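You operate a simulated robot arm through the tools that you are given. There is no shell and no other tool. Be economical: measure what you need, move in short steps, check, and stop when the job is done.

The job below is to be done with a simulated two-armed robot. You get a single attempt, and the scene is never put back.

Task
Put the pink spanner on the top of the strap table away on the top of the parts bench. Then fetch the black foot and set it on the bottom shelf of the parts bench. Then take the blue foot on the top of the cleaning table and put it away on the top of the packing table. The order counts.

Only the result counts: the job must be done as asked and must still hold three seconds after the hand-in. Knocking over, shifting, dropping, spilling or breaking anything else fails it.

Robot
Two 7-joint arms with fingered hands on one trunk, on a base that drives. Base frame: it is fixed to the floor where the robot stands at the start and does not move with it; the origin is under the middle of the robot, x ahead of it, y to its left, z up; the surface under the hand at the start is at about z = 840. Units: mm, rad, N and s.
The left shoulder is at the start at [70, 166, 1043], the right one opposite. With the tool pointing down near the work surface each hand reaches from about 440 to 960 mm from the robot's upright axis, wherever it stands, measured 20 degrees to its own side. Places, roughly: black foot [750, 1250, 750]; blue foot [750, 1750, 750]; bottom shelf of the parts bench [500, -3200, 200]; top of the packing table [600, -1800, 800]; top of the parts bench [500, -3200, 900]. Payload 4.1 kg a hand.
The TCP of each hand is the grasp point between the finger pads, 32 mm short of the fingertips. In the tool frame z runs along the fingers and y along their closing line. The gripper opens to 108 mm. The gripper's body begins 38 mm behind the TCP. The gripper is a hand of 4 fingers: y runs from the thumb to the fingers, the wrist lies at [-16, -108, -186] in the tool frame.
Orientation is that of the tool frame in the base frame, as [roll, pitch, yaw] about the fixed x, y, z axes, in that order (R = Rz(yaw) Ry(pitch) Rx(roll)). With the fingers straight down and the wrist toward the robot, the tool's x, y and z point along [0, 1, 0], [1, 0, 0] and [0, 0, -1] of the base frame.

Tools
- The arms move only by the tool servo_tool. It takes "left_motion", "right_motion" or both (then of equal length, played together; a hand with none holds still); each is a list of rows, each a list of 6 numbers: the turn, a rotation vector about the tool's x, y, z in rad, then the shift along the tool's x, y, z in mm. In form: [[ax, ay, az, tx, ty, tz], ...]. A call has 1 to 20 rows; each row is the pose to reach, as a shift and turn from the pose commanded when the call began, along the tool's axes at that moment. A row lasts 0.2 s, in which the tool goes at most 50 mm and 0.15 rad; a call with a longer step from one row to the next is refused whole. Where a pose cannot be reached the arm comes as near as it can. A force on the tool above 40 N (or 10 N above the force at the start of the call, whichever is more), or a blocked arm, ends the call early, and 0.2 s more pass. In this call time passes only in rows, and 0.2 s behind the last. The reply holds the time, the measured pose of the TCP, the force on the tool along the base axes, the opening and the grip force, in the units named above and with some noise, with the torque about the TCP (base axes, N m) and any sound that the robot's microphone picked up.
- Cameras (640 x 400 px; columns grow to the right, rows downward): "scene" is now at [151.7, 4.8, 1292]; the picture's right is [0.09, -1.00, 0.00], its down [-0.42, -0.04, -0.91] and it looks along [0.90, 0.08, -0.42] (base axes); focal length 270 px, centre (320, 200). "left" rides on the left gripper at [-64, -93, -132] in its tool frame; the picture's right is [-0.80, -0.28, 0.53], its down [0.55, -0.71, 0.45] and it looks along [0.25, 0.65, 0.72] (tool axes); focal length 247 px, centre (320, 200). "right" rides on the right gripper at [64, -93, -132] in its tool frame; the picture's right is [-0.80, 0.28, -0.53], its down [-0.55, -0.71, 0.45] and it looks along [-0.25, 0.65, 0.72] (tool axes); focal length 247 px, centre (320, 200).
- camera(camera): a new picture of that camera. The clock stands still meanwhile.
- move_column(by): slides the trunk up (or, below 0, down) by that many mm; the arms and the scene camera ride with it, the base frame stays. It gives what a move gives, with no picture.
- steer(legs): drives the robot by 1 to 6 legs, each [ahead, left, turn to the left] in mm, mm and rad, along the robot's own axes; the way and the turn of a leg run together, so that a leg with both is an arc; at most 1500 mm and 3.142 rad a leg. The arms and the cameras ride along, it lands a little off, and it stops where it bumps. It gives what a move gives.
- finger_targets(index, middle, ring, thumb_bend, hand): sets how far each is bent, from 0 (flat) to 1 (curled in); at 0.3 the hand is open as for a grip, at 0.7 the pads meet at the TCP. One left out holds its place. A second passes; each finger stops where it meets its share of the squeeze, and holds until it gets a number again. It is the only way to open and close the hand. It gives what a move gives, with no picture; readings hold the bend of each and the force on the fingers (four entries, about 0 where the hand has none), thumb and palm.
- aim_head(pan, tilt): turns the head with the scene camera to pan (to the left, within 1.501 rad either way) and tilt (down, from -0.506 to 1.204), counted from straight ahead of the robot. It gives what a move gives.
- measure_at(camera, pixels): for up to 12 pixels [column, row] of the newest picture of that camera ("zoom" is the newest enlarged one), the place [x, y, z] in the base frame of the surface seen there, good to about 3 mm, but the place of the scene camera against the robot may be out by one fixed shift of up to 18 mm in any direction. The clock stands still meanwhile.
- inspect(camera, box): a new picture of the part [left, top, right, bottom] of that camera's present view, enlarged. The clock stands still meanwhile.
- finish_job(): hands the job in; it is judged then, once.

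Work in short steps. Measure before you move; look again where a grasp or a placing could have gone wrong, and mend it. You have 110 turns and 108 pictures in all, those below and enlarged ones among them. Open the grippers and draw the arms clear of the work before you hand the job in, unless the task says otherwise; then end with one line.

The tools are called after "Call:" by a JSON object that holds its "name" and its "arguments". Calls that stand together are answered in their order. servo_tool: Moves the arms, as the interface text tells. Its arguments: {"type":"object","properties":{"left_motion":{"type":"array"},"right_motion":{"type":"array"}},"required":[]} The other tools are called the same way: move_column (by) slides the trunk up or down; finger_targets (index, middle, ring, thumb_bend, hand) moves the fingers one by one; steer (legs) drives the base; aim_head (pan, tilt) turns the head that bears the scene camera; camera (camera) takes a picture; measure_at (camera, pixels) gives the place of the surface under pixels of a picture; inspect (camera, box) takes an enlarged picture of a part of a camera's view; finish_job () hands the job in.

At the start:

```text
time_s: 0.0
left_tool_pos: [563.0, 369.0, 1073.8]
left_ee_rot: [-3.141, -0.001, 1.573]
left_ft_force: [-0.3, -0.3, 0.0]
left_ft_torque: [0.01, -0.01, 0.02]
left_gripper_width: 107.7
left_finger_force: 0.0
left_shape: jaw
left_bend: [0.3, 0.3, 0.3, 0.3]
left_finger forces: [0.0, 0.1, 0.0, 0.1, 0.0, 0.0]
right_tool_pos: [621.6, -173.9, 1053.3]
right_ee_rot: [-3.141, 0.0, 1.571]
right_ft_force: [0.3, 0.3, 0.0]
right_ft_torque: [0.0, -0.01, 0.0]
right_gripper_width: 107.8
right_finger_force: 0.0
right_shape: jaw
right_bend: [0.3, 0.3, 0.3, 0.3]
right_finger forces: [0.0, 0.0, 0.1, 0.0, 0.0, 0.1]
trunk travel left (down, up): [-550.0, 390.0]
robot x, y, heading: [1.3, -1.2, 0.0]
head pan, tilt: [0.089, 0.433]
```

scene: 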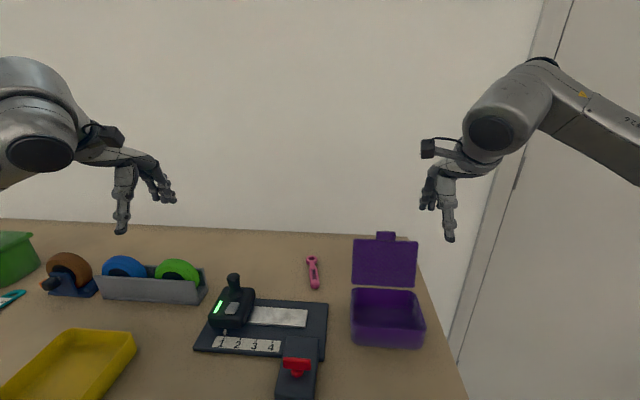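
right: 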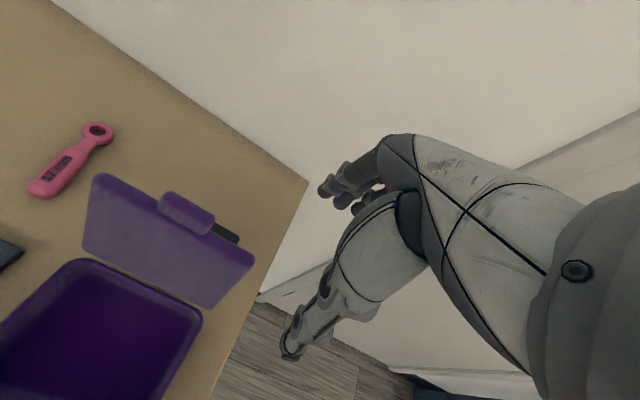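
left: 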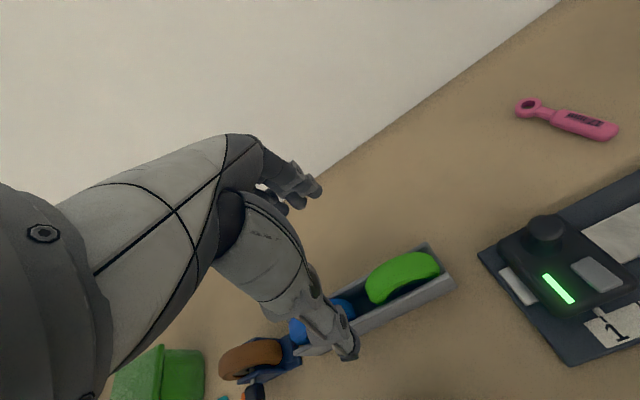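

The pink spanner shows at about (313,272) in the scene picture. I enlarge it and measure its place.

Call:
{"name": "inspect", "arguments": {"camera": "scene", "box": [270, 240, 350, 300]}}

Call:
{"name": "measure_at", "arguments": {"camera": "scene", "pixels": [[312, 260], [313, 272], [315, 285], [330, 280], [300, 280], [376, 235], [370, 290], [315, 232]]}}

Call:
{"name": "measure_at", "arguments": {"camera": "right", "pixels": [[40, 190], [55, 178], [72, 160], [88, 142], [98, 131], [60, 120], [110, 180], [180, 200]]}}

```text
6.67 times, centred on (310, 270) of scene
```

zoom: 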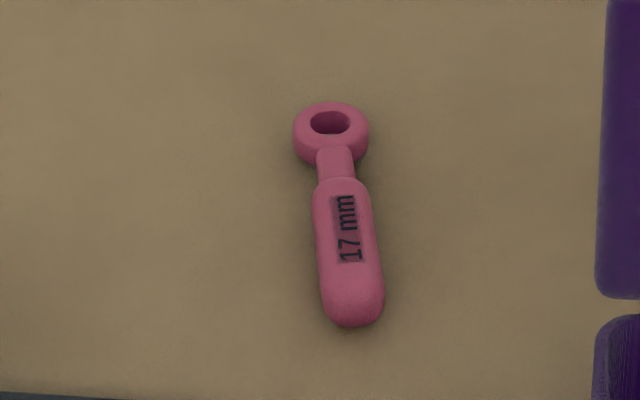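

```text
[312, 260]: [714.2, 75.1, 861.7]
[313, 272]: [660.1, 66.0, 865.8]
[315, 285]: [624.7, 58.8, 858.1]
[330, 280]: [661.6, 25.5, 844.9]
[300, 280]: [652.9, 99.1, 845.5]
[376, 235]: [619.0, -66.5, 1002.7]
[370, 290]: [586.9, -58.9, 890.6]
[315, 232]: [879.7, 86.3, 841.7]
```

```text
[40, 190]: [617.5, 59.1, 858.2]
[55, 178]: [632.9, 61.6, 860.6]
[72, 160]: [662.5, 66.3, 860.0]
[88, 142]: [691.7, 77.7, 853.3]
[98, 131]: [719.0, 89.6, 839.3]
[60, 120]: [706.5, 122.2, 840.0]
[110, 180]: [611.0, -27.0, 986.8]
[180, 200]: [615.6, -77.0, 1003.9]
```

The spanner handle lies around (645,64), pointing roughly along x; the open lid on the right argues for the left hand. I measure its axis from the left camera.

Call:
{"name": "inspect", "arguments": {"camera": "left", "box": [500, 80, 628, 160]}}

Call:
{"name": "measure_at", "arguments": {"camera": "left", "pixels": [[520, 107], [538, 107], [550, 113], [565, 118], [580, 123], [595, 128], [610, 133], [582, 117], [577, 129], [590, 160]]}}

Call:
{"name": "aim_head", "arguments": {"pan": -1.2, "tilt": 0.3}}

Call:
{"name": "camera", "arguments": {"camera": "scene"}}

```text
5.00 times, centred on (564, 120) of left
```

zoom: 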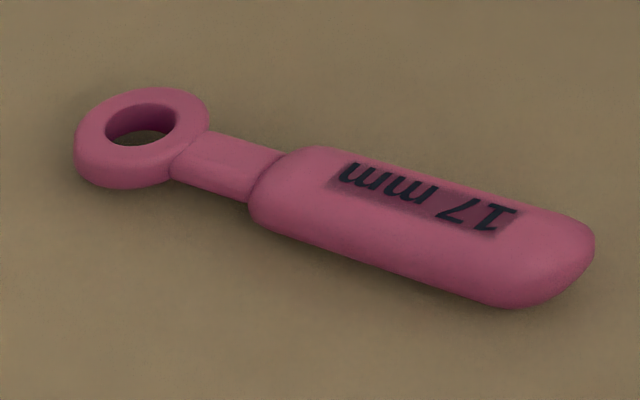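

```text
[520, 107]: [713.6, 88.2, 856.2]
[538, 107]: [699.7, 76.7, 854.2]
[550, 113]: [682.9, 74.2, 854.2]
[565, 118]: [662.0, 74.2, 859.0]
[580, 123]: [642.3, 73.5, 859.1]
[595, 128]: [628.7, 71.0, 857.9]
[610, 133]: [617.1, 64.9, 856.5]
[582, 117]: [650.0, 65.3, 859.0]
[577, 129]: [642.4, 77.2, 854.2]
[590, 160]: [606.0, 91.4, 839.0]
```

```text
time_s: 1.5
left_tool_pos: [563.6, 369.6, 1073.5]
left_ee_rot: [-3.14, 0.0, 1.573]
left_ft_force: [1.5, -0.1, -0.8]
left_ft_torque: [-0.01, 0.02, -0.01]
left_gripper_width: 107.6
left_finger_force: 0.1
left_shape: jaw
left_bend: [0.3, 0.3, 0.3, 0.3]
left_finger forces: [0.0, 0.1, 0.0, 0.1, 0.1, 0.0]
right_tool_pos: [622.9, -173.0, 1052.5]
right_ee_rot: [3.14, -0.001, 1.569]
right_ft_force: [0.0, 0.1, -0.6]
right_ft_torque: [-0.03, 0.0, 0.03]
right_gripper_width: 107.3
right_finger_force: 0.0
right_shape: jaw
right_bend: [0.3, 0.3, 0.3, 0.3]
right_finger forces: [0.1, 0.0, 0.1, 0.0, 0.0, 0.0]
trunk travel left (down, up): [-550.0, 390.0]
robot x, y, heading: [0.2, 0.0, -0.0]
head pan, tilt: [-1.201, 0.3]
```

```text
102 pictures are left
```

scene: 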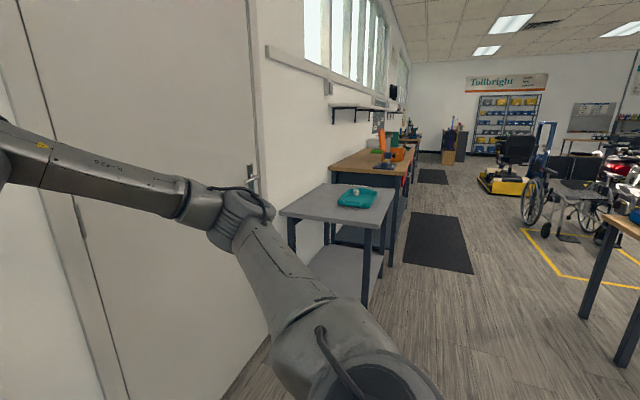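

The room to the right shows the grey packing table and the wooden parts bench beyond it. I bring the left hand over the handle (645,66), turned so the fingers close across it.

Call:
{"name": "servo_tool", "arguments": {"left_motion": [[0, 0, 0.137, -30.3, 8.1, 10], [0, 0, 0.274, -60.6, 16.2, 20], [0, 0, 0.411, -91, 24.4, 30], [0, 0, 0.548, -121.4, 32.5, 40], [0, 0, 0.685, -151.8, 40.7, 50], [0, 0, 0.822, -182, 48.8, 60], [0, 0, 0.959, -212.5, 57, 70], [0, 0, 1.096, -243, 65, 80], [0, 0, 1.233, -273, 73, 90], [0, 0, 1.37, -303.6, 81.4, 100]]}}

Call:
{"name": "camera", "arguments": {"camera": "left"}}

Call:
{"name": "aim_head", "arguments": {"pan": 0.0, "tilt": 0.6}}

Call:
{"name": "camera", "arguments": {"camera": "scene"}}

```text
time_s: 3.7
left_tool_pos: [645.3, 63.1, 972.2]
left_ee_rot: [-3.14, 0.003, 0.199]
left_ft_force: [0.0, -1.0, 0.0]
left_ft_torque: [0.03, 0.01, -0.02]
left_gripper_width: 107.8
left_finger_force: 0.1
left_shape: jaw
left_bend: [0.3, 0.3, 0.3, 0.3]
left_finger forces: [0.0, 0.1, 0.0, 0.0, 0.0, 0.1]
right_tool_pos: [623.3, -174.5, 1051.5]
right_ee_rot: [-3.14, -0.001, 1.57]
right_ft_force: [0.2, 0.4, 0.4]
right_ft_torque: [0.02, 0.01, 0.0]
right_gripper_width: 107.4
right_finger_force: 0.1
right_shape: jaw
right_bend: [0.3, 0.3, 0.3, 0.3]
right_finger forces: [0.0, 0.1, 0.1, 0.0, 0.0, 0.1]
trunk travel left (down, up): [-550.0, 390.0]
robot x, y, heading: [7.1, -3.7, -0.003]
head pan, tilt: [-1.201, 0.3]
```

```text
101 pictures are left
```

left: 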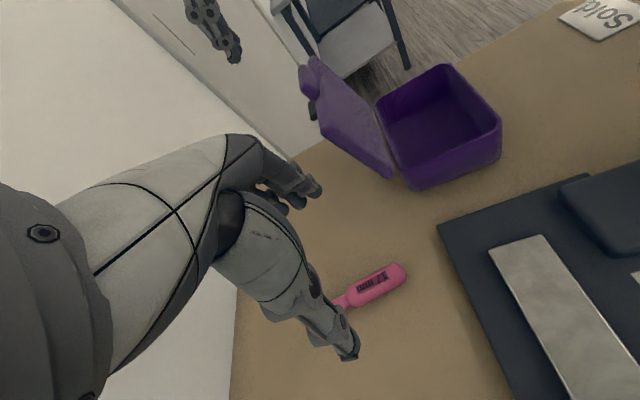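

```text
time_s: 5.1
left_tool_pos: [642.8, 63.4, 974.3]
left_ee_rot: [-3.141, 0.002, 0.202]
left_ft_force: [-0.2, 0.2, 0.2]
left_ft_torque: [-0.02, 0.01, 0.0]
left_gripper_width: 107.6
left_finger_force: 0.1
left_shape: jaw
left_bend: [0.3, 0.3, 0.3, 0.3]
left_finger forces: [0.1, 0.0, 0.1, 0.0, 0.0, 0.1]
right_tool_pos: [623.6, -174.1, 1052.2]
right_ee_rot: [-3.141, 0.0, 1.571]
right_ft_force: [-0.3, -0.2, 0.2]
right_ft_torque: [0.0, 0.01, 0.01]
right_gripper_width: 107.6
right_finger_force: 0.0
right_shape: jaw
right_bend: [0.3, 0.3, 0.3, 0.3]
right_finger forces: [0.0, 0.0, 0.0, 0.1, 0.1, 0.0]
trunk travel left (down, up): [-550.0, 390.0]
robot x, y, heading: [-3.4, -0.4, 0.0]
head pan, tilt: [0.0, 0.6]
```

```text
100 pictures are left
```

scene: 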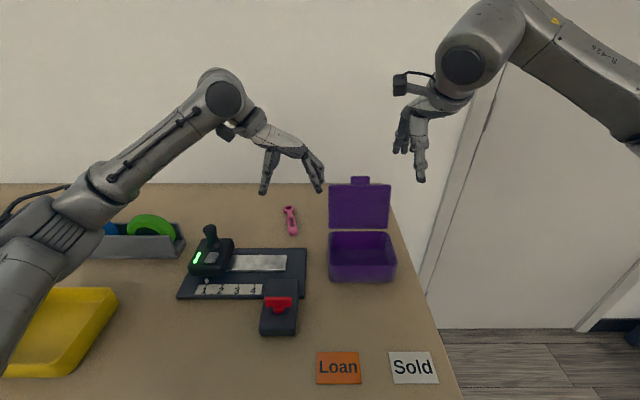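

The lid stands close to the finger side, so I measure its near edge and the finger tips before descending, and pre-close the fingers part way.

Call:
{"name": "measure_at", "arguments": {"camera": "left", "pixels": [[390, 173], [372, 168], [340, 120], [395, 268], [370, 285], [352, 298], [348, 350], [318, 188]]}}

Call:
{"name": "finger_targets", "arguments": {"hand": "left", "index": 0.45, "middle": 0.45, "ring": 0.45, "thumb_bend": 0.45}}

Call:
{"name": "camera", "arguments": {"camera": "left"}}

```text
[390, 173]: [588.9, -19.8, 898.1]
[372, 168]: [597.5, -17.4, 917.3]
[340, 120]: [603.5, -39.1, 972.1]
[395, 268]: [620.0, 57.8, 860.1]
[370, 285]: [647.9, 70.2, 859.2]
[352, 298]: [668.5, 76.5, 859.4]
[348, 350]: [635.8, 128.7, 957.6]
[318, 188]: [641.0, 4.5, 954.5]
```

```text
time_s: 6.1
left_tool_pos: [643.6, 64.7, 972.6]
left_ee_rot: [-3.141, 0.0, 0.201]
left_ft_force: [0.5, 0.0, -0.2]
left_ft_torque: [0.01, -0.03, 0.0]
left_gripper_width: 69.4
left_finger_force: 0.0
left_shape: fingers
left_bend: [0.45, 0.45, 0.45, 0.45]
left_finger forces: [0.0, 0.0, 0.1, 0.0, 0.1, 0.0]
right_tool_pos: [622.8, -173.8, 1052.0]
right_ee_rot: [3.14, 0.001, 1.572]
right_ft_force: [0.3, -0.3, -0.1]
right_ft_torque: [-0.02, 0.04, 0.0]
right_gripper_width: 107.6
right_finger_force: 0.1
right_shape: jaw
right_bend: [0.3, 0.3, 0.3, 0.3]
right_finger forces: [0.0, 0.0, 0.0, 0.1, 0.0, 0.0]
trunk travel left (down, up): [-550.0, 390.0]
robot x, y, heading: [3.4, 0.1, -0.001]
head pan, tilt: [0.0, 0.6]
```

```text
99 pictures are left
```

left: 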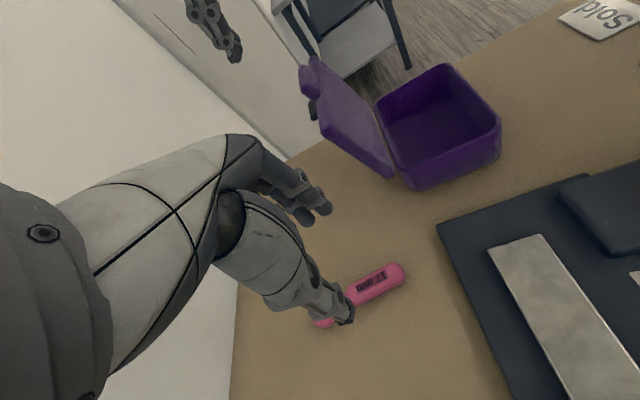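

The handle top runs (620,58)→(668,76), so its axis is at about 0.28 rad. I fine-tune to (652,70) and descend to TCP z≈885.

Call:
{"name": "servo_tool", "arguments": {"left_motion": [[0, 0, -0.08, 9.4, -4.2, 0], [0, 0, -0.08, 9.4, -4.2, 30], [0, 0, -0.08, 9.4, -4.2, 60], [0, 0, -0.08, 9.4, -4.2, 88]]}}

Call:
{"name": "camera", "arguments": {"camera": "left"}}

Call:
{"name": "inspect", "arguments": {"camera": "scene", "box": [240, 150, 360, 250]}}

```text
time_s: 7.1
left_tool_pos: [653.3, 71.9, 887.5]
left_ee_rot: [3.141, 0.003, 0.282]
left_ft_force: [0.1, 0.6, -0.2]
left_ft_torque: [0.0, 0.0, 0.0]
left_gripper_width: 69.5
left_finger_force: 0.1
left_shape: fingers
left_bend: [0.45, 0.45, 0.45, 0.45]
left_finger forces: [0.0, 0.1, 0.1, 0.1, 0.1, 0.1]
right_tool_pos: [623.8, -175.1, 1052.8]
right_ee_rot: [-3.141, 0.001, 1.57]
right_ft_force: [0.7, 0.1, -1.0]
right_ft_torque: [0.01, 0.0, 0.0]
right_gripper_width: 107.8
right_finger_force: 0.1
right_shape: jaw
right_bend: [0.3, 0.3, 0.3, 0.3]
right_finger forces: [0.0, 0.1, 0.0, 0.1, 0.1, 0.0]
trunk travel left (down, up): [-550.0, 390.0]
robot x, y, heading: [-0.7, -1.2, 0.003]
head pan, tilt: [0.0, 0.6]
```

```text
98 pictures are left
```

left: 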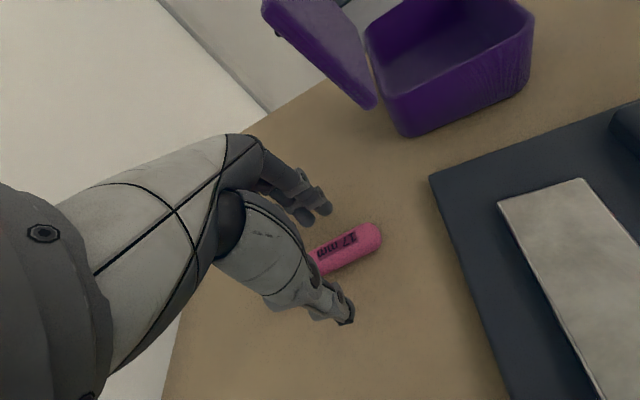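

```text
4.00 times, centred on (300, 200) of scene
```

zoom: 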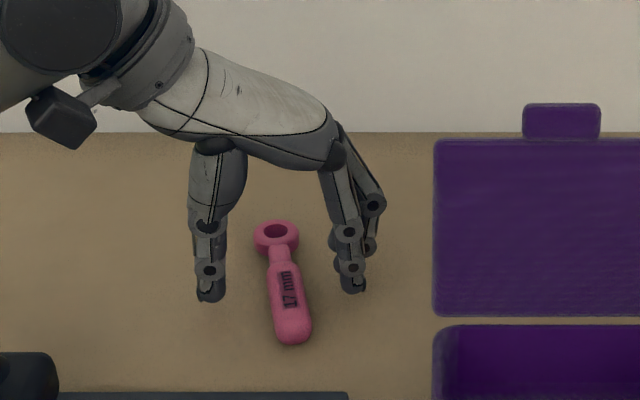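

The fingers straddle the handle. I measure the thumb and finger tips to know how much deeper I can go.

Call:
{"name": "measure_at", "arguments": {"camera": "left", "pixels": [[347, 319], [340, 314], [326, 209], [309, 220], [360, 240], [340, 250], [352, 335]]}}

Call:
{"name": "measure_at", "arguments": {"camera": "zoom", "pixels": [[210, 296], [354, 287], [282, 262], [290, 310], [276, 238]]}}

```text
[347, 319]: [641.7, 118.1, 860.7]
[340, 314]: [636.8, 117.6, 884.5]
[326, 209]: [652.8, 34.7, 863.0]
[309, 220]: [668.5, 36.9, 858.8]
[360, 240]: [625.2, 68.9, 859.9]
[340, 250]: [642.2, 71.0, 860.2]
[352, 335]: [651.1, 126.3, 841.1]
```

```text
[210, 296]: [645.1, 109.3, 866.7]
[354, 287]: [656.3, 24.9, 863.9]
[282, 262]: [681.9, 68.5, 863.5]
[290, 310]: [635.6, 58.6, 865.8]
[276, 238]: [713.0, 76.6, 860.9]
```

Tips are at z≈856. I go down 12 mm and close.

Call:
{"name": "servo_tool", "arguments": {"left_motion": [[0, 0, 0, 0, 2, 6], [0, 0, 0, 0, 4, 12]]}}

Call:
{"name": "finger_targets", "arguments": {"hand": "left", "index": 0.75, "middle": 0.75, "ring": 0.75, "thumb_bend": 0.75}}

Call:
{"name": "camera", "arguments": {"camera": "left"}}

Call:
{"name": "inspect", "arguments": {"camera": "scene", "box": [240, 150, 360, 250]}}

```text
time_s: 7.7
left_tool_pos: [647.6, 67.5, 876.1]
left_ee_rot: [3.141, -0.003, 0.285]
left_ft_force: [1.2, 0.1, 3.0]
left_ft_torque: [-0.05, -0.06, 0.02]
left_gripper_width: 69.7
left_finger_force: 1.0
left_shape: fingers
left_bend: [0.45, 0.44, 0.45, 0.45]
left_finger forces: [0.0, 1.9, 0.0, 0.0, 0.0, 0.0]
right_tool_pos: [615.5, -173.7, 1057.3]
right_ee_rot: [3.134, -0.002, 1.573]
right_ft_force: [0.2, 1.0, -0.1]
right_ft_torque: [-0.02, 0.01, 0.01]
right_gripper_width: 107.7
right_finger_force: 0.0
right_shape: jaw
right_bend: [0.3, 0.3, 0.3, 0.3]
right_finger forces: [0.1, 0.0, 0.0, 0.0, 0.0, 0.0]
trunk travel left (down, up): [-550.0, 390.0]
robot x, y, heading: [-2.2, 2.5, 0.0]
head pan, tilt: [0.0, 0.6]
```

```text
time_s: 8.7
left_tool_pos: [647.9, 65.9, 879.3]
left_ee_rot: [-3.141, -0.009, 0.282]
left_ft_force: [-1.2, -0.4, -1.6]
left_ft_torque: [-0.02, 0.03, 0.02]
left_gripper_width: 19.6
left_finger_force: 21.2
left_shape: fingers
left_bend: [0.73, 0.73, 0.73, 0.62]
left_finger forces: [7.8, 7.5, 5.4, 0.0, 21.0, 0.0]
right_tool_pos: [613.7, -175.9, 1057.7]
right_ee_rot: [3.134, -0.005, 1.572]
right_ft_force: [0.8, 0.4, 1.2]
right_ft_torque: [-0.01, -0.02, 0.02]
right_gripper_width: 107.5
right_finger_force: 0.0
right_shape: jaw
right_bend: [0.3, 0.3, 0.3, 0.3]
right_finger forces: [0.0, 0.0, 0.0, 0.1, 0.1, 0.1]
trunk travel left (down, up): [-550.0, 390.0]
robot x, y, heading: [1.2, -0.5, 0.0]
head pan, tilt: [0.0, 0.6]
```

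```text
96 pictures are left
```

left: 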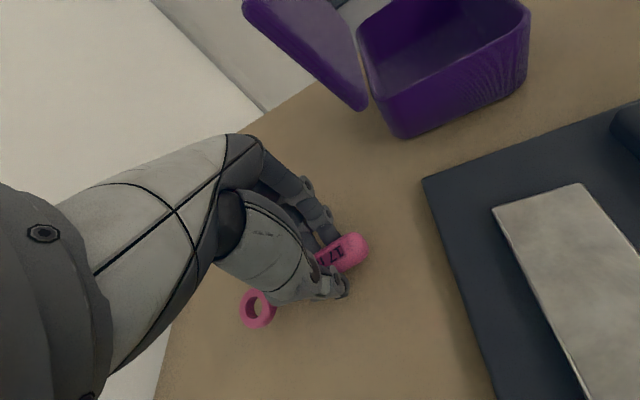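

```text
4.00 times, centred on (300, 200) of scene
```

zoom: 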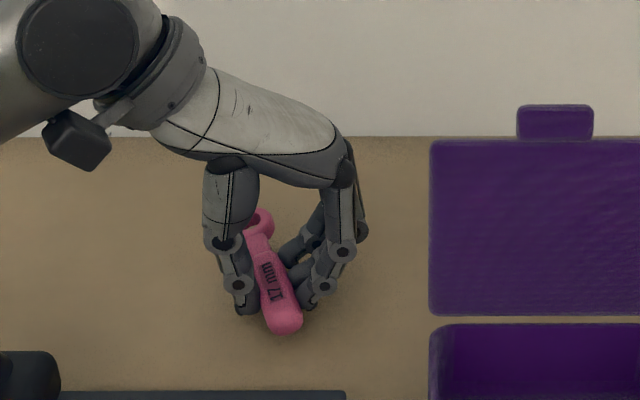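

The spanner is gripped (21 N, all three fingers and thumb). I lift it 150 mm.

Call:
{"name": "servo_tool", "arguments": {"left_motion": [[0, 0, 0, 0, 0, -20], [0, 0, 0, 0, 0, -60], [0, 0, 0, 0, 0, -105], [0, 0, 0, 0, 0, -150]]}}

Call:
{"name": "camera", "arguments": {"camera": "left"}}

```text
time_s: 9.7
left_tool_pos: [653.4, 66.8, 1023.2]
left_ee_rot: [3.141, 0.001, 0.28]
left_ft_force: [0.4, 0.0, -0.7]
left_ft_torque: [0.0, -0.01, -0.05]
left_gripper_width: 19.9
left_finger_force: 21.1
left_shape: fingers
left_bend: [0.73, 0.73, 0.74, 0.62]
left_finger forces: [8.1, 7.2, 5.5, 0.1, 21.0, 0.0]
right_tool_pos: [622.0, -174.6, 1053.0]
right_ee_rot: [-3.141, 0.0, 1.57]
right_ft_force: [0.4, -0.8, 0.1]
right_ft_torque: [0.02, 0.01, 0.02]
right_gripper_width: 107.8
right_finger_force: 0.0
right_shape: jaw
right_bend: [0.3, 0.3, 0.3, 0.3]
right_finger forces: [0.0, 0.1, 0.0, 0.1, 0.1, 0.0]
trunk travel left (down, up): [-550.0, 390.0]
robot x, y, heading: [-0.2, -0.3, 0.002]
head pan, tilt: [0.0, 0.6]
```

```text
94 pictures are left
```

left: 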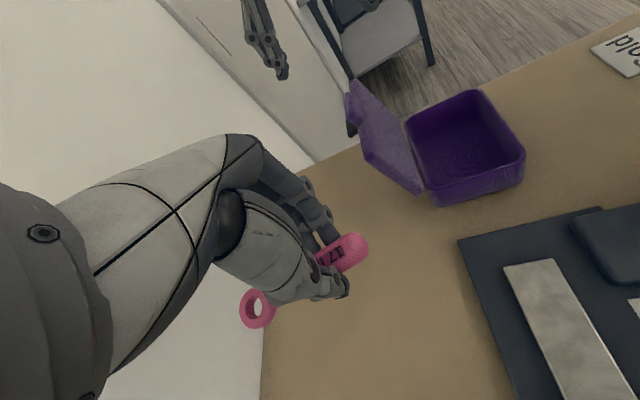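

The spanner is held firmly. I back off 500 mm and look along the way to the right.

Call:
{"name": "steer", "arguments": {"legs": [[-500, 0, 0]]}}

Call:
{"name": "aim_head", "arguments": {"pan": -1.4, "tilt": 0.4}}

Call:
{"name": "camera", "arguments": {"camera": "scene"}}

```text
time_s: 12.6
left_tool_pos: [146.4, 64.2, 1024.3]
left_ee_rot: [3.139, -0.001, 0.271]
left_ft_force: [-0.7, 0.8, -0.9]
left_ft_torque: [-0.02, 0.03, 0.02]
left_gripper_width: 19.6
left_finger_force: 20.6
left_shape: fingers
left_bend: [0.73, 0.73, 0.74, 0.62]
left_finger forces: [8.0, 7.0, 5.5, 0.0, 20.9, 0.0]
right_tool_pos: [112.9, -175.9, 1053.4]
right_ee_rot: [-3.141, 0.0, 1.563]
right_ft_force: [-0.6, 0.6, 0.0]
right_ft_torque: [0.03, 0.0, 0.01]
right_gripper_width: 107.6
right_finger_force: 0.0
right_shape: jaw
right_bend: [0.3, 0.3, 0.3, 0.3]
right_finger forces: [0.1, 0.0, 0.1, 0.0, 0.0, 0.0]
trunk travel left (down, up): [-550.0, 390.0]
robot x, y, heading: [-506.8, 4.6, -0.008]
head pan, tilt: [0.0, 0.6]
```

```text
time_s: 14.2
left_tool_pos: [146.9, 64.1, 1023.3]
left_ee_rot: [3.141, 0.001, 0.273]
left_ft_force: [0.5, 0.4, -1.5]
left_ft_torque: [0.0, 0.02, 0.0]
left_gripper_width: 20.1
left_finger_force: 20.7
left_shape: fingers
left_bend: [0.73, 0.73, 0.74, 0.62]
left_finger forces: [8.0, 7.1, 5.5, 0.1, 20.9, 0.0]
right_tool_pos: [112.2, -178.2, 1053.0]
right_ee_rot: [-3.141, -0.001, 1.564]
right_ft_force: [0.3, 0.2, 0.6]
right_ft_torque: [0.01, -0.02, -0.03]
right_gripper_width: 107.6
right_finger_force: 0.0
right_shape: jaw
right_bend: [0.3, 0.3, 0.3, 0.3]
right_finger forces: [0.0, 0.1, 0.0, 0.0, 0.1, 0.1]
trunk travel left (down, up): [-550.0, 390.0]
robot x, y, heading: [-509.9, 0.1, -0.012]
head pan, tilt: [-1.4, 0.4]
```

```text
93 pictures are left
```

scene: 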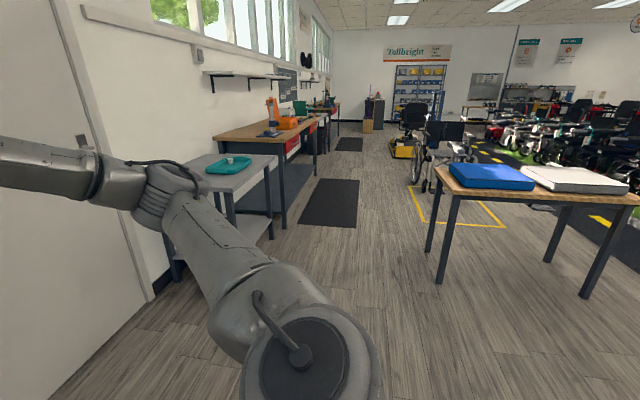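

Call:
{"name": "measure_at", "arguments": {"camera": "scene", "pixels": [[275, 156], [235, 193], [250, 175], [284, 136], [315, 118], [440, 166], [444, 190], [436, 280], [405, 158], [335, 105], [430, 250], [270, 118]]}}

```text
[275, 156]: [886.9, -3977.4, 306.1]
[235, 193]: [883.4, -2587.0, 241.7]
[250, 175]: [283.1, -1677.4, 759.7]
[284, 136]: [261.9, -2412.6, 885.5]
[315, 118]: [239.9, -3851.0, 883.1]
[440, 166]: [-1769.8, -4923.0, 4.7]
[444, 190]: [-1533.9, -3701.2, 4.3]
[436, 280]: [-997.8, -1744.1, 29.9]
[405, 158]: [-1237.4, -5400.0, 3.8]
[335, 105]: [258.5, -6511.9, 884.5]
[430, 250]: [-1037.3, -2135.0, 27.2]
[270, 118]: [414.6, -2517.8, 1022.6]
```

The parts bench is the wooden one (front edge x≈250, y≈-2400…-3850), the aisle at x≈-510 is free of the table leg at x≈-1000. I drive right 2900 mm and look.

Call:
{"name": "steer", "arguments": {"legs": [[0, -1450, 0.012], [0, -1450, 0]]}}

Call:
{"name": "aim_head", "arguments": {"pan": -0.2, "tilt": 0.45}}

Call:
{"name": "camera", "arguments": {"camera": "scene"}}

```text
time_s: 28.2
left_tool_pos: [134.0, -2831.1, 1023.2]
left_ee_rot: [3.141, 0.004, 0.279]
left_ft_force: [0.4, -0.4, -1.1]
left_ft_torque: [-0.01, 0.01, 0.03]
left_gripper_width: 19.8
left_finger_force: 20.6
left_shape: fingers
left_bend: [0.73, 0.73, 0.74, 0.62]
left_finger forces: [8.1, 7.0, 5.5, 0.1, 21.0, 0.1]
right_tool_pos: [99.4, -3073.5, 1052.3]
right_ee_rot: [-3.141, 0.0, 1.57]
right_ft_force: [1.1, -0.5, 0.4]
right_ft_torque: [-0.01, 0.0, 0.01]
right_gripper_width: 107.5
right_finger_force: 0.2
right_shape: jaw
right_bend: [0.3, 0.3, 0.3, 0.3]
right_finger forces: [0.0, 0.0, 0.1, 0.1, 0.1, 0.1]
trunk travel left (down, up): [-550.0, 390.0]
robot x, y, heading: [-521.3, -2901.2, -0.005]
head pan, tilt: [-1.4, 0.4]
```

```text
time_s: 29.6
left_tool_pos: [133.8, -2833.0, 1023.6]
left_ee_rot: [3.141, 0.002, 0.28]
left_ft_force: [0.0, 0.8, -0.8]
left_ft_torque: [-0.03, 0.01, -0.01]
left_gripper_width: 19.7
left_finger_force: 21.1
left_shape: fingers
left_bend: [0.73, 0.73, 0.74, 0.62]
left_finger forces: [8.0, 7.0, 5.5, 0.1, 20.9, 0.0]
right_tool_pos: [100.0, -3073.6, 1052.3]
right_ee_rot: [-3.14, 0.0, 1.569]
right_ft_force: [0.2, -0.1, 0.6]
right_ft_torque: [-0.03, -0.03, -0.04]
right_gripper_width: 107.5
right_finger_force: 0.0
right_shape: jaw
right_bend: [0.3, 0.3, 0.3, 0.3]
right_finger forces: [0.1, 0.0, 0.0, 0.0, 0.0, 0.0]
trunk travel left (down, up): [-550.0, 390.0]
robot x, y, heading: [-520.4, -2897.7, 0.001]
head pan, tilt: [-0.201, 0.45]
```

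```text
92 pictures are left
```

scene: 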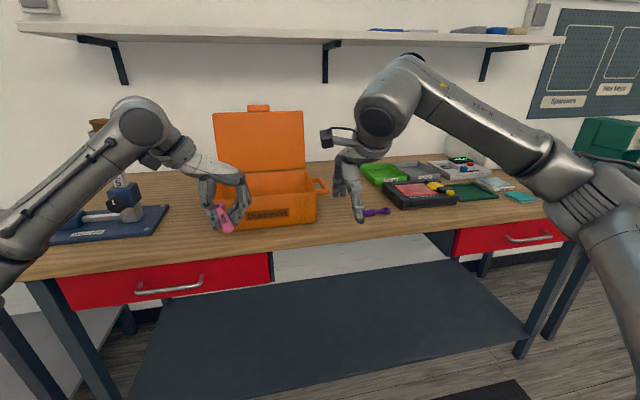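

The bench carries an orange box, trays and a purple spanner; I measure free places.

Call:
{"name": "measure_at", "arguments": {"camera": "scene", "pixels": [[320, 225], [320, 205], [345, 228], [376, 212], [390, 230], [415, 208], [180, 215], [350, 175], [324, 188], [300, 260], [250, 300], [448, 222]]}}

Call:
{"name": "inspect", "arguments": {"camera": "scene", "box": [160, 130, 560, 380]}}

```text
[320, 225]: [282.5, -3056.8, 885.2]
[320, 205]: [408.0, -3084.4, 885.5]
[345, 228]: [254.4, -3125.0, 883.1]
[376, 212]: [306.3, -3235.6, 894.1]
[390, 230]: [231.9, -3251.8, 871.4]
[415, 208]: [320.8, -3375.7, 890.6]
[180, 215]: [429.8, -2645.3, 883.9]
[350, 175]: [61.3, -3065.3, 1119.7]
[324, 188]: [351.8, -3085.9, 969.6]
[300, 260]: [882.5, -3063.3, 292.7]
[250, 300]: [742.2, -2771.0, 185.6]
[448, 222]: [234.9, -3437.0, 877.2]
```

```text
1.60 times, centred on (360, 255) of scene
```

zoom: 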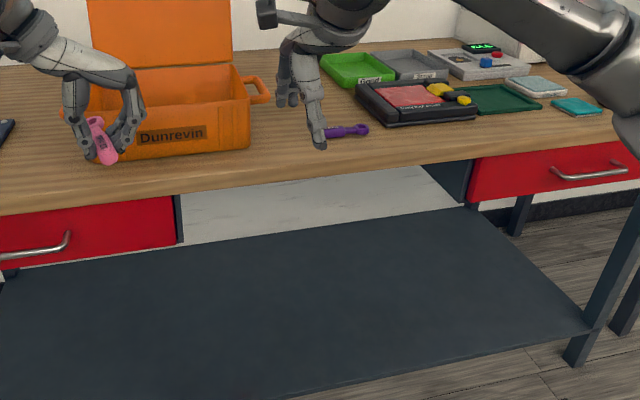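

The right hand hides the free patch right of the orange box. I swing it 250 mm to the right, and turn the left hand so the wrist faces the robot.

Call:
{"name": "servo_tool", "arguments": {"right_motion": [[0, 0, 0, -28, 0, 0], [0, 0, 0, -56, 0, 0], [0, 0, 0, -84, 0, 0], [0, 0, 0, -112, 0, 0], [0, 0, 0, -140, 0, 0], [0, 0, 0, -168, 0, 0], [0, 0, 0, -196, 0, 0], [0, 0, 0, -224, 0, 0], [0, 0, 0, -250, 0, 0]], "left_motion": [[0, 0, -0.143, 0, 0, 0], [0, 0, -0.286, 0, 0, 0], [0, 0, -0.43, 0, 0, 0], [0, 0, -0.573, 0, 0, 0], [0, 0, -0.717, 0, 0, 0], [0, 0, -0.86, 0, 0, 0], [0, 0, -1.003, 0, 0, 0], [0, 0, -1.147, 0, 0, 0], [0, 0, -1.29, 0, 0, 0]]}}

Call:
{"name": "camera", "arguments": {"camera": "scene"}}

Call:
{"name": "camera", "arguments": {"camera": "left"}}

```text
time_s: 31.6
left_tool_pos: [133.0, -2833.5, 1023.7]
left_ee_rot: [3.141, 0.001, 1.573]
left_ft_force: [-0.2, -0.7, -1.5]
left_ft_torque: [-0.04, -0.02, -0.03]
left_gripper_width: 20.0
left_finger_force: 20.7
left_shape: fingers
left_bend: [0.73, 0.73, 0.74, 0.62]
left_finger forces: [8.2, 6.8, 5.5, 0.0, 20.8, 0.0]
right_tool_pos: [100.6, -3324.4, 1052.9]
right_ee_rot: [-3.141, -0.002, 1.568]
right_ft_force: [-0.3, -0.9, 0.4]
right_ft_torque: [0.05, 0.02, 0.01]
right_gripper_width: 107.7
right_finger_force: 0.2
right_shape: jaw
right_bend: [0.3, 0.3, 0.3, 0.3]
right_finger forces: [0.0, 0.0, 0.0, 0.0, 0.0, 0.0]
trunk travel left (down, up): [-550.0, 390.0]
robot x, y, heading: [-522.0, -2897.9, -0.001]
head pan, tilt: [-0.201, 0.45]
```

```text
90 pictures are left
```

scene: 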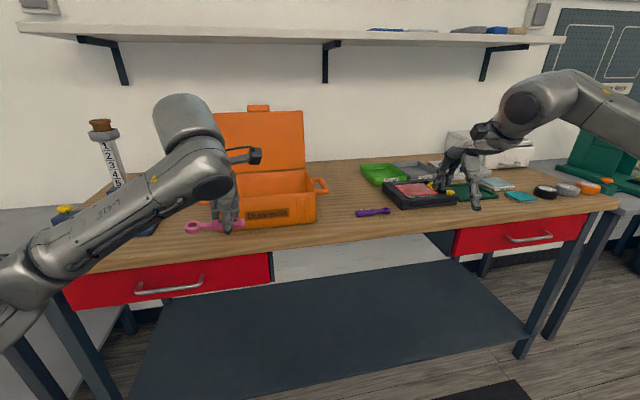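

```text
89 pictures are left
```

left: 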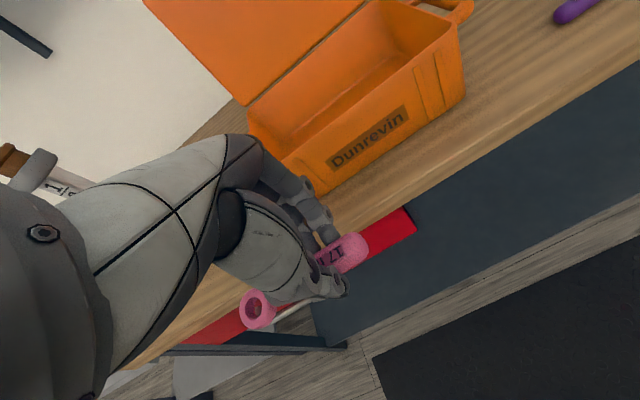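

There is a free patch between the orange box and the black tray, behind the purple spanner. I measure its bounds.

Call:
{"name": "measure_at", "arguments": {"camera": "scene", "pixels": [[345, 190], [345, 178], [328, 184], [318, 215], [360, 212], [388, 209], [395, 205], [387, 188], [365, 178], [372, 195], [300, 113]]}}

```text
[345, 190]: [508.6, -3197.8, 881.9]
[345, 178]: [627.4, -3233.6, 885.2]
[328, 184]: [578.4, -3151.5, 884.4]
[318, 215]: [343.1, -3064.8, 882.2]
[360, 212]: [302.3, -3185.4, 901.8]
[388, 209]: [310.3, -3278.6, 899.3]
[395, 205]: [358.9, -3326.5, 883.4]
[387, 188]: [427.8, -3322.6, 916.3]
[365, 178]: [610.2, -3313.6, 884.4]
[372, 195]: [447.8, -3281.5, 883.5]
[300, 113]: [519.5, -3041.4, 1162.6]
```

I return the right hand inward, raise the trunk 80 mm, then drive right 360 and ahead ~297 mm so the spanner is above (430,-3195).

Call:
{"name": "servo_tool", "arguments": {"right_motion": [[0, 0, 0, 45, 0, 0], [0, 0, 0, 90, 0, 0], [0, 0, 0, 135, 0, 0], [0, 0, 0, 180, 0, 0], [0, 0, 0, 225, 0, 0]]}}

Call:
{"name": "move_column", "arguments": {"by": 80}}

Call:
{"name": "steer", "arguments": {"legs": [[0, -361, 0], [297, 0, 0]]}}

Call:
{"name": "camera", "arguments": {"camera": "left"}}

Call:
{"name": "camera", "arguments": {"camera": "scene"}}

```text
time_s: 32.8
left_tool_pos: [134.4, -2831.8, 1023.1]
left_ee_rot: [-3.141, 0.0, 1.568]
left_ft_force: [0.1, 0.8, -1.5]
left_ft_torque: [-0.04, -0.05, -0.03]
left_gripper_width: 19.8
left_finger_force: 21.2
left_shape: fingers
left_bend: [0.73, 0.73, 0.74, 0.62]
left_finger forces: [8.3, 6.8, 5.6, 0.0, 20.8, 0.0]
right_tool_pos: [104.6, -3098.0, 1053.9]
right_ee_rot: [3.141, 0.002, 1.57]
right_ft_force: [-0.8, 1.2, 0.0]
right_ft_torque: [-0.01, -0.01, 0.01]
right_gripper_width: 107.7
right_finger_force: 0.0
right_shape: jaw
right_bend: [0.3, 0.3, 0.3, 0.3]
right_finger forces: [0.1, 0.0, 0.0, 0.0, 0.1, 0.1]
trunk travel left (down, up): [-550.0, 390.0]
robot x, y, heading: [-523.0, -2900.2, -0.004]
head pan, tilt: [-0.201, 0.45]
```

```text
time_s: 34.0
left_tool_pos: [134.5, -2831.5, 1102.3]
left_ee_rot: [-3.141, -0.001, 1.57]
left_ft_force: [0.6, -0.4, -1.7]
left_ft_torque: [-0.03, -0.02, 0.0]
left_gripper_width: 19.8
left_finger_force: 21.0
left_shape: fingers
left_bend: [0.73, 0.73, 0.74, 0.62]
left_finger forces: [8.4, 6.8, 5.5, 0.0, 20.8, 0.0]
right_tool_pos: [103.6, -3099.6, 1133.3]
right_ee_rot: [-3.139, -0.002, 1.57]
right_ft_force: [0.2, 0.4, -0.2]
right_ft_torque: [0.01, 0.02, -0.02]
right_gripper_width: 107.6
right_finger_force: 0.1
right_shape: jaw
right_bend: [0.3, 0.3, 0.3, 0.3]
right_finger forces: [0.0, 0.0, 0.0, 0.0, 0.1, 0.1]
trunk travel left (down, up): [-630.0, 310.0]
robot x, y, heading: [-519.5, -2899.6, 0.004]
head pan, tilt: [-0.201, 0.45]
```

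```text
time_s: 37.9
left_tool_pos: [423.6, -3196.1, 1102.4]
left_ee_rot: [-3.141, 0.0, 1.567]
left_ft_force: [0.2, 0.5, -1.3]
left_ft_torque: [-0.02, -0.03, 0.02]
left_gripper_width: 19.9
left_finger_force: 21.2
left_shape: fingers
left_bend: [0.73, 0.73, 0.74, 0.62]
left_finger forces: [8.2, 6.6, 5.5, 0.0, 20.7, 0.0]
right_tool_pos: [393.2, -3465.6, 1133.7]
right_ee_rot: [3.141, 0.0, 1.568]
right_ft_force: [0.9, -0.4, 0.3]
right_ft_torque: [0.03, -0.01, 0.01]
right_gripper_width: 107.8
right_finger_force: 0.0
right_shape: jaw
right_bend: [0.3, 0.3, 0.3, 0.3]
right_finger forces: [0.0, 0.0, 0.1, 0.0, 0.0, 0.0]
trunk travel left (down, up): [-630.0, 310.0]
robot x, y, heading: [-234.4, -3260.6, -0.001]
head pan, tilt: [-0.201, 0.45]
```

```text
88 pictures are left
```

left: 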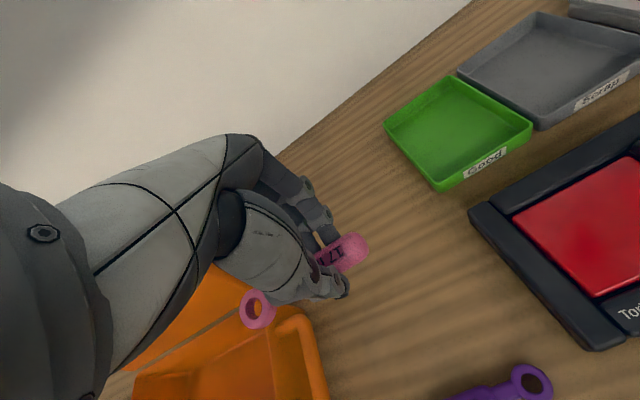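

```text
87 pictures are left
```

scene: 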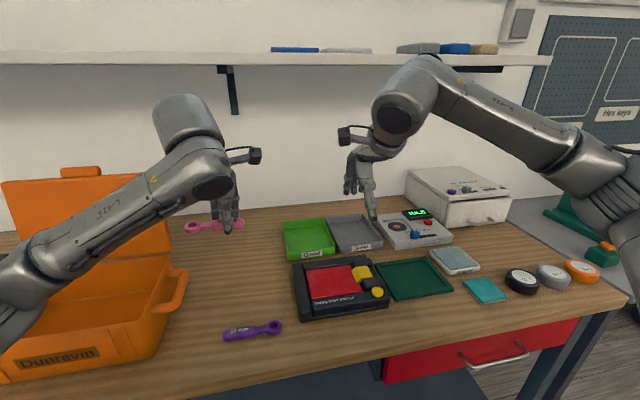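

I measure the held spanner and the box's side handle relative to the drop spot.

Call:
{"name": "measure_at", "arguments": {"camera": "left", "pixels": [[258, 325], [243, 305], [360, 250], [345, 262], [345, 290], [300, 325], [320, 380], [440, 185], [390, 300], [330, 240]]}}

Call:
{"name": "measure_at", "arguments": {"camera": "scene", "pixels": [[228, 235], [188, 228], [180, 280], [280, 325], [300, 300], [150, 58], [232, 110]]}}

```text
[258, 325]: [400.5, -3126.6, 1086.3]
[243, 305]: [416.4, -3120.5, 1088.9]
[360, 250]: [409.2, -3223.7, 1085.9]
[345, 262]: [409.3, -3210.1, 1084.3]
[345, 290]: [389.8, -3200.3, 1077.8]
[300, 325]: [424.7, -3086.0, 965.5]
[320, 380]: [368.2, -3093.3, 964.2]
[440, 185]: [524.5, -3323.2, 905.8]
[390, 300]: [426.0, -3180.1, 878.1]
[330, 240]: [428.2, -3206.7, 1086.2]
```

```text
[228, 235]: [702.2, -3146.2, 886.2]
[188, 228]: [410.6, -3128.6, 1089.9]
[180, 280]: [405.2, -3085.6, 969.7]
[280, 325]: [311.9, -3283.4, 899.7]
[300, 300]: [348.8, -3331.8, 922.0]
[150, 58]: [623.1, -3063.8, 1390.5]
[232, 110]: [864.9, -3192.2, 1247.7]
```

The ring clears the box handle by ~30 mm; I shift 15 mm away from it and descend 165 mm, then look.

Call:
{"name": "servo_tool", "arguments": {"left_motion": [[0, 0, 0, -15, 0, 20], [0, 0, 0, -15, 0, 65], [0, 0, 0, -15, 0, 105], [0, 0, 0, -15, 0, 140], [0, 0, 0, -15, 0, 165]]}}

Call:
{"name": "camera", "arguments": {"camera": "left"}}

Call:
{"name": "inspect", "arguments": {"camera": "scene", "box": [140, 180, 340, 330]}}

```text
time_s: 39.1
left_tool_pos: [422.3, -3214.5, 937.9]
left_ee_rot: [3.141, 0.001, 1.567]
left_ft_force: [-0.5, 0.7, -0.9]
left_ft_torque: [0.0, 0.01, 0.0]
left_gripper_width: 19.9
left_finger_force: 20.9
left_shape: fingers
left_bend: [0.74, 0.73, 0.74, 0.62]
left_finger forces: [8.4, 6.6, 5.5, 0.0, 20.8, 0.1]
right_tool_pos: [393.5, -3465.0, 1132.8]
right_ee_rot: [3.141, 0.001, 1.568]
right_ft_force: [-0.2, 0.0, -0.2]
right_ft_torque: [0.0, 0.01, -0.02]
right_gripper_width: 107.7
right_finger_force: 0.2
right_shape: jaw
right_bend: [0.3, 0.3, 0.3, 0.3]
right_finger forces: [0.0, 0.0, 0.0, 0.1, 0.0, 0.1]
trunk travel left (down, up): [-630.0, 310.0]
robot x, y, heading: [-233.8, -3266.4, -0.002]
head pan, tilt: [-0.201, 0.45]
```

```text
86 pictures are left
```

left: 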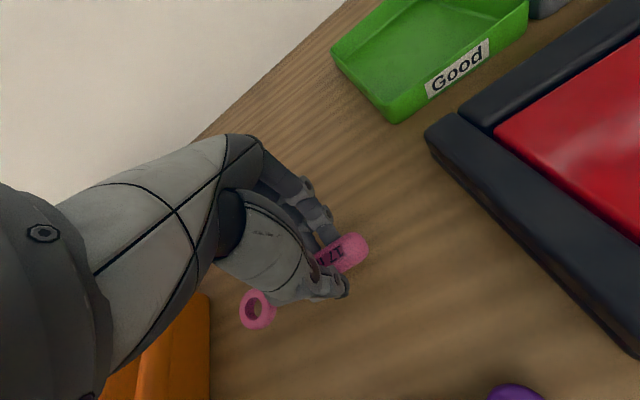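

```text
2.67 times, centred on (240, 255) of scene
```

zoom: 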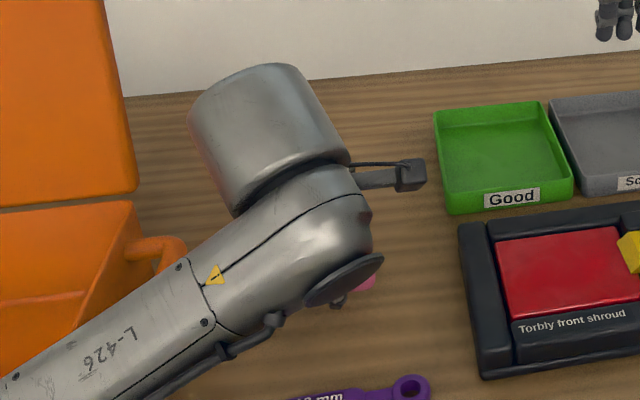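

Still clear of everything; I lower by small steps watching the force.

Call:
{"name": "servo_tool", "arguments": {"left_motion": [[0, 0, 0, 0, 0, 6], [0, 0, 0, 0, 0, 12], [0, 0, 0, 0, 0, 15]]}}

Call:
{"name": "servo_tool", "arguments": {"left_motion": [[0, 0, 0, 0, 0, 2], [0, 0, 0, 0, 0, 4]]}}

Call:
{"name": "measure_at", "arguments": {"camera": "left", "pixels": [[355, 250], [365, 285], [380, 265], [265, 325]]}}

```text
time_s: 39.9
left_tool_pos: [423.5, -3212.4, 922.6]
left_ee_rot: [3.141, -0.001, 1.569]
left_ft_force: [0.6, 0.4, -1.0]
left_ft_torque: [-0.06, -0.02, -0.04]
left_gripper_width: 20.0
left_finger_force: 20.9
left_shape: fingers
left_bend: [0.74, 0.73, 0.74, 0.62]
left_finger forces: [8.5, 6.6, 5.6, 0.0, 20.8, 0.0]
right_tool_pos: [393.0, -3465.6, 1133.0]
right_ee_rot: [3.141, 0.0, 1.566]
right_ft_force: [0.2, -0.4, 0.0]
right_ft_torque: [0.04, 0.0, 0.01]
right_gripper_width: 107.7
right_finger_force: 0.1
right_shape: jaw
right_bend: [0.3, 0.3, 0.3, 0.3]
right_finger forces: [0.1, 0.0, 0.0, 0.1, 0.0, 0.1]
trunk travel left (down, up): [-630.0, 310.0]
robot x, y, heading: [-231.4, -3262.1, -0.003]
head pan, tilt: [-0.201, 0.45]
```

```text
time_s: 40.5
left_tool_pos: [422.4, -3213.0, 919.5]
left_ee_rot: [-3.141, -0.001, 1.566]
left_ft_force: [-0.5, -0.5, -0.7]
left_ft_torque: [-0.03, 0.0, 0.03]
left_gripper_width: 19.9
left_finger_force: 20.9
left_shape: fingers
left_bend: [0.74, 0.73, 0.74, 0.62]
left_finger forces: [8.6, 6.6, 5.6, 0.0, 20.8, 0.0]
right_tool_pos: [393.0, -3465.3, 1132.9]
right_ee_rot: [-3.14, 0.002, 1.568]
right_ft_force: [-0.2, 0.1, 0.0]
right_ft_torque: [0.0, 0.01, 0.02]
right_gripper_width: 107.8
right_finger_force: 0.0
right_shape: jaw
right_bend: [0.3, 0.3, 0.3, 0.3]
right_finger forces: [0.1, 0.1, 0.0, 0.0, 0.1, 0.0]
trunk travel left (down, up): [-630.0, 310.0]
robot x, y, heading: [-232.2, -3265.1, -0.005]
head pan, tilt: [-0.201, 0.45]
```

```text
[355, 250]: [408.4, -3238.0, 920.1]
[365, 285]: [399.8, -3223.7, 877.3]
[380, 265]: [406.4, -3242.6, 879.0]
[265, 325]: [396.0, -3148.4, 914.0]
```

No contact yet; I keep lowering in 2 mm steps.

Call:
{"name": "servo_tool", "arguments": {"left_motion": [[0, 0, 0, 0, 0, 1.5], [0, 0, 0, 0, 0, 3], [0, 0, 0, 0, 0, 4.5], [0, 0, 0, 0, 0, 5]]}}

Call:
{"name": "camera", "arguments": {"camera": "left"}}

```text
time_s: 41.5
left_tool_pos: [422.1, -3212.6, 915.3]
left_ee_rot: [3.141, 0.001, 1.568]
left_ft_force: [0.9, 1.2, 6.6]
left_ft_torque: [-0.09, 0.08, -0.03]
left_gripper_width: 19.8
left_finger_force: 21.5
left_shape: fingers
left_bend: [0.74, 0.73, 0.74, 0.62]
left_finger forces: [10.8, 6.4, 5.0, 0.0, 20.8, 0.1]
right_tool_pos: [392.1, -3465.3, 1134.5]
right_ee_rot: [-3.141, -0.001, 1.567]
right_ft_force: [0.8, 0.2, -0.1]
right_ft_torque: [-0.01, 0.01, -0.01]
right_gripper_width: 107.7
right_finger_force: 0.1
right_shape: jaw
right_bend: [0.3, 0.3, 0.3, 0.3]
right_finger forces: [0.0, 0.0, 0.0, 0.0, 0.0, 0.1]
trunk travel left (down, up): [-630.0, 310.0]
robot x, y, heading: [-234.1, -3263.5, -0.005]
head pan, tilt: [-0.201, 0.45]
```

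```text
84 pictures are left
```

left: 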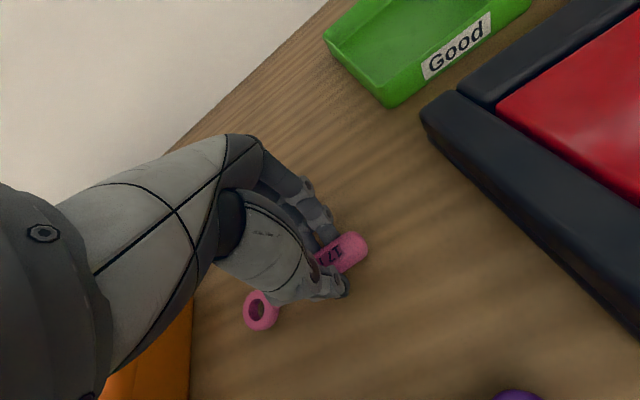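

Contact at 6.6 N: the spanner is on the bench top. I open the hand a little at a time and rise straight up.

Call:
{"name": "finger_targets", "arguments": {"hand": "left", "index": 0.45, "middle": 0.45, "ring": 0.45, "thumb_bend": 0.45}}

Call:
{"name": "servo_tool", "arguments": {"left_motion": [[0, 0, 0, 0, 0, -10], [0, 0, 0, 0, 0, -40], [0, 0, 0, 0, 0, -80], [0, 0, 0, 0, 0, -120], [0, 0, 0, 0, 0, -165], [0, 0, 0, 0, 0, -190]]}}

Call:
{"name": "camera", "arguments": {"camera": "left"}}

```text
time_s: 42.5
left_tool_pos: [421.4, -3213.4, 916.4]
left_ee_rot: [3.139, 0.001, 1.567]
left_ft_force: [-2.6, -0.5, 8.8]
left_ft_torque: [0.1, -0.2, 0.01]
left_gripper_width: 68.4
left_finger_force: 4.4
left_shape: fingers
left_bend: [0.45, 0.48, 0.45, 0.45]
left_finger forces: [0.2, 8.9, 0.1, 0.0, 0.0, 0.0]
right_tool_pos: [391.0, -3465.2, 1134.2]
right_ee_rot: [3.141, -0.001, 1.568]
right_ft_force: [-0.3, 0.6, -0.3]
right_ft_torque: [-0.02, -0.01, 0.02]
right_gripper_width: 107.5
right_finger_force: 0.0
right_shape: jaw
right_bend: [0.3, 0.3, 0.3, 0.3]
right_finger forces: [0.1, 0.0, 0.0, 0.0, 0.0, 0.1]
trunk travel left (down, up): [-630.0, 310.0]
robot x, y, heading: [-233.6, -3260.2, 0.0]
head pan, tilt: [-0.201, 0.45]
```

```text
time_s: 43.9
left_tool_pos: [421.5, -3210.5, 1104.2]
left_ee_rot: [-3.139, -0.001, 1.567]
left_ft_force: [0.3, 0.6, -1.2]
left_ft_torque: [0.02, 0.02, -0.01]
left_gripper_width: 68.6
left_finger_force: 0.1
left_shape: fingers
left_bend: [0.45, 0.45, 0.45, 0.45]
left_finger forces: [0.0, 0.0, 0.0, 0.1, 0.0, 0.0]
right_tool_pos: [392.1, -3466.2, 1134.5]
right_ee_rot: [-3.142, 0.0, 1.568]
right_ft_force: [-0.4, -0.3, -0.4]
right_ft_torque: [0.01, 0.0, 0.0]
right_gripper_width: 107.6
right_finger_force: 0.1
right_shape: jaw
right_bend: [0.3, 0.3, 0.3, 0.3]
right_finger forces: [0.0, 0.1, 0.0, 0.0, 0.0, 0.0]
trunk travel left (down, up): [-630.0, 310.0]
robot x, y, heading: [-230.6, -3264.5, -0.005]
head pan, tilt: [-0.201, 0.45]
```

```text
83 pictures are left
```

left: 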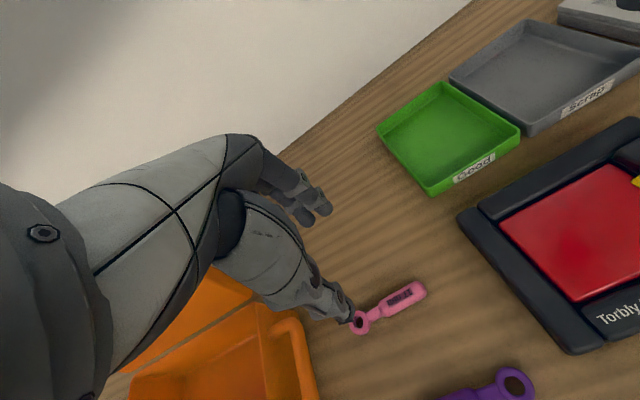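

The pink spanner lies on the bench top, hand clear. I back off to the aisle and drive left 3000 mm, then look left for the feet.

Call:
{"name": "steer", "arguments": {"legs": [[-290, 0, 0], [0, 1500, 0], [0, 1500, 0]]}}

Call:
{"name": "aim_head", "arguments": {"pan": 1.0, "tilt": 0.4}}

Call:
{"name": "camera", "arguments": {"camera": "scene"}}

```text
time_s: 59.8
left_tool_pos: [191.8, -252.9, 1105.7]
left_ee_rot: [3.141, 0.001, 1.54]
left_ft_force: [0.6, -0.4, -0.8]
left_ft_torque: [-0.01, 0.0, -0.02]
left_gripper_width: 68.9
left_finger_force: 0.0
left_shape: fingers
left_bend: [0.45, 0.45, 0.45, 0.45]
left_finger forces: [0.0, 0.0, 0.0, 0.0, 0.0, 0.0]
right_tool_pos: [154.9, -506.2, 1133.5]
right_ee_rot: [-3.141, -0.001, 1.54]
right_ft_force: [0.1, 0.4, 0.3]
right_ft_torque: [0.02, -0.01, -0.04]
right_gripper_width: 107.6
right_finger_force: 0.0
right_shape: jaw
right_bend: [0.3, 0.3, 0.3, 0.3]
right_finger forces: [0.0, 0.1, 0.1, 0.0, 0.1, 0.1]
trunk travel left (down, up): [-630.0, 310.0]
robot x, y, heading: [-465.1, -287.0, -0.033]
head pan, tilt: [-0.201, 0.45]
```

```text
time_s: 61.2
left_tool_pos: [191.8, -253.1, 1105.6]
left_ee_rot: [3.141, 0.0, 1.538]
left_ft_force: [0.8, -0.4, -0.2]
left_ft_torque: [0.03, 0.03, -0.01]
left_gripper_width: 68.7
left_finger_force: 0.0
left_shape: fingers
left_bend: [0.45, 0.45, 0.45, 0.45]
left_finger forces: [0.0, 0.0, 0.0, 0.0, 0.0, 0.1]
right_tool_pos: [155.8, -505.8, 1134.3]
right_ee_rot: [3.141, 0.001, 1.538]
right_ft_force: [-0.8, -0.7, -0.3]
right_ft_torque: [-0.01, 0.0, -0.01]
right_gripper_width: 107.3
right_finger_force: 0.0
right_shape: jaw
right_bend: [0.3, 0.3, 0.3, 0.3]
right_finger forces: [0.1, 0.0, 0.0, 0.0, 0.0, 0.0]
trunk travel left (down, up): [-630.0, 310.0]
robot x, y, heading: [-462.9, -283.0, -0.033]
head pan, tilt: [1.0, 0.4]
```

```text
82 pictures are left
```

scene: 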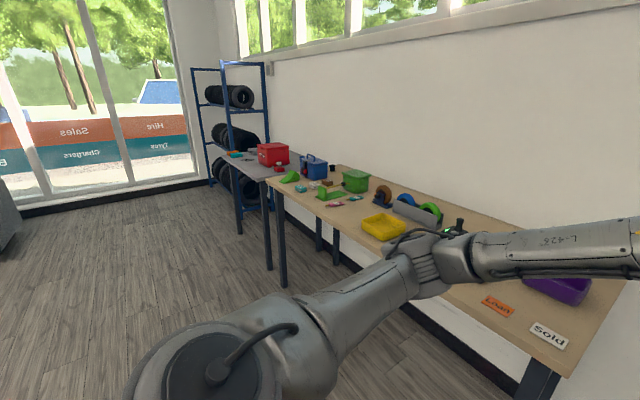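

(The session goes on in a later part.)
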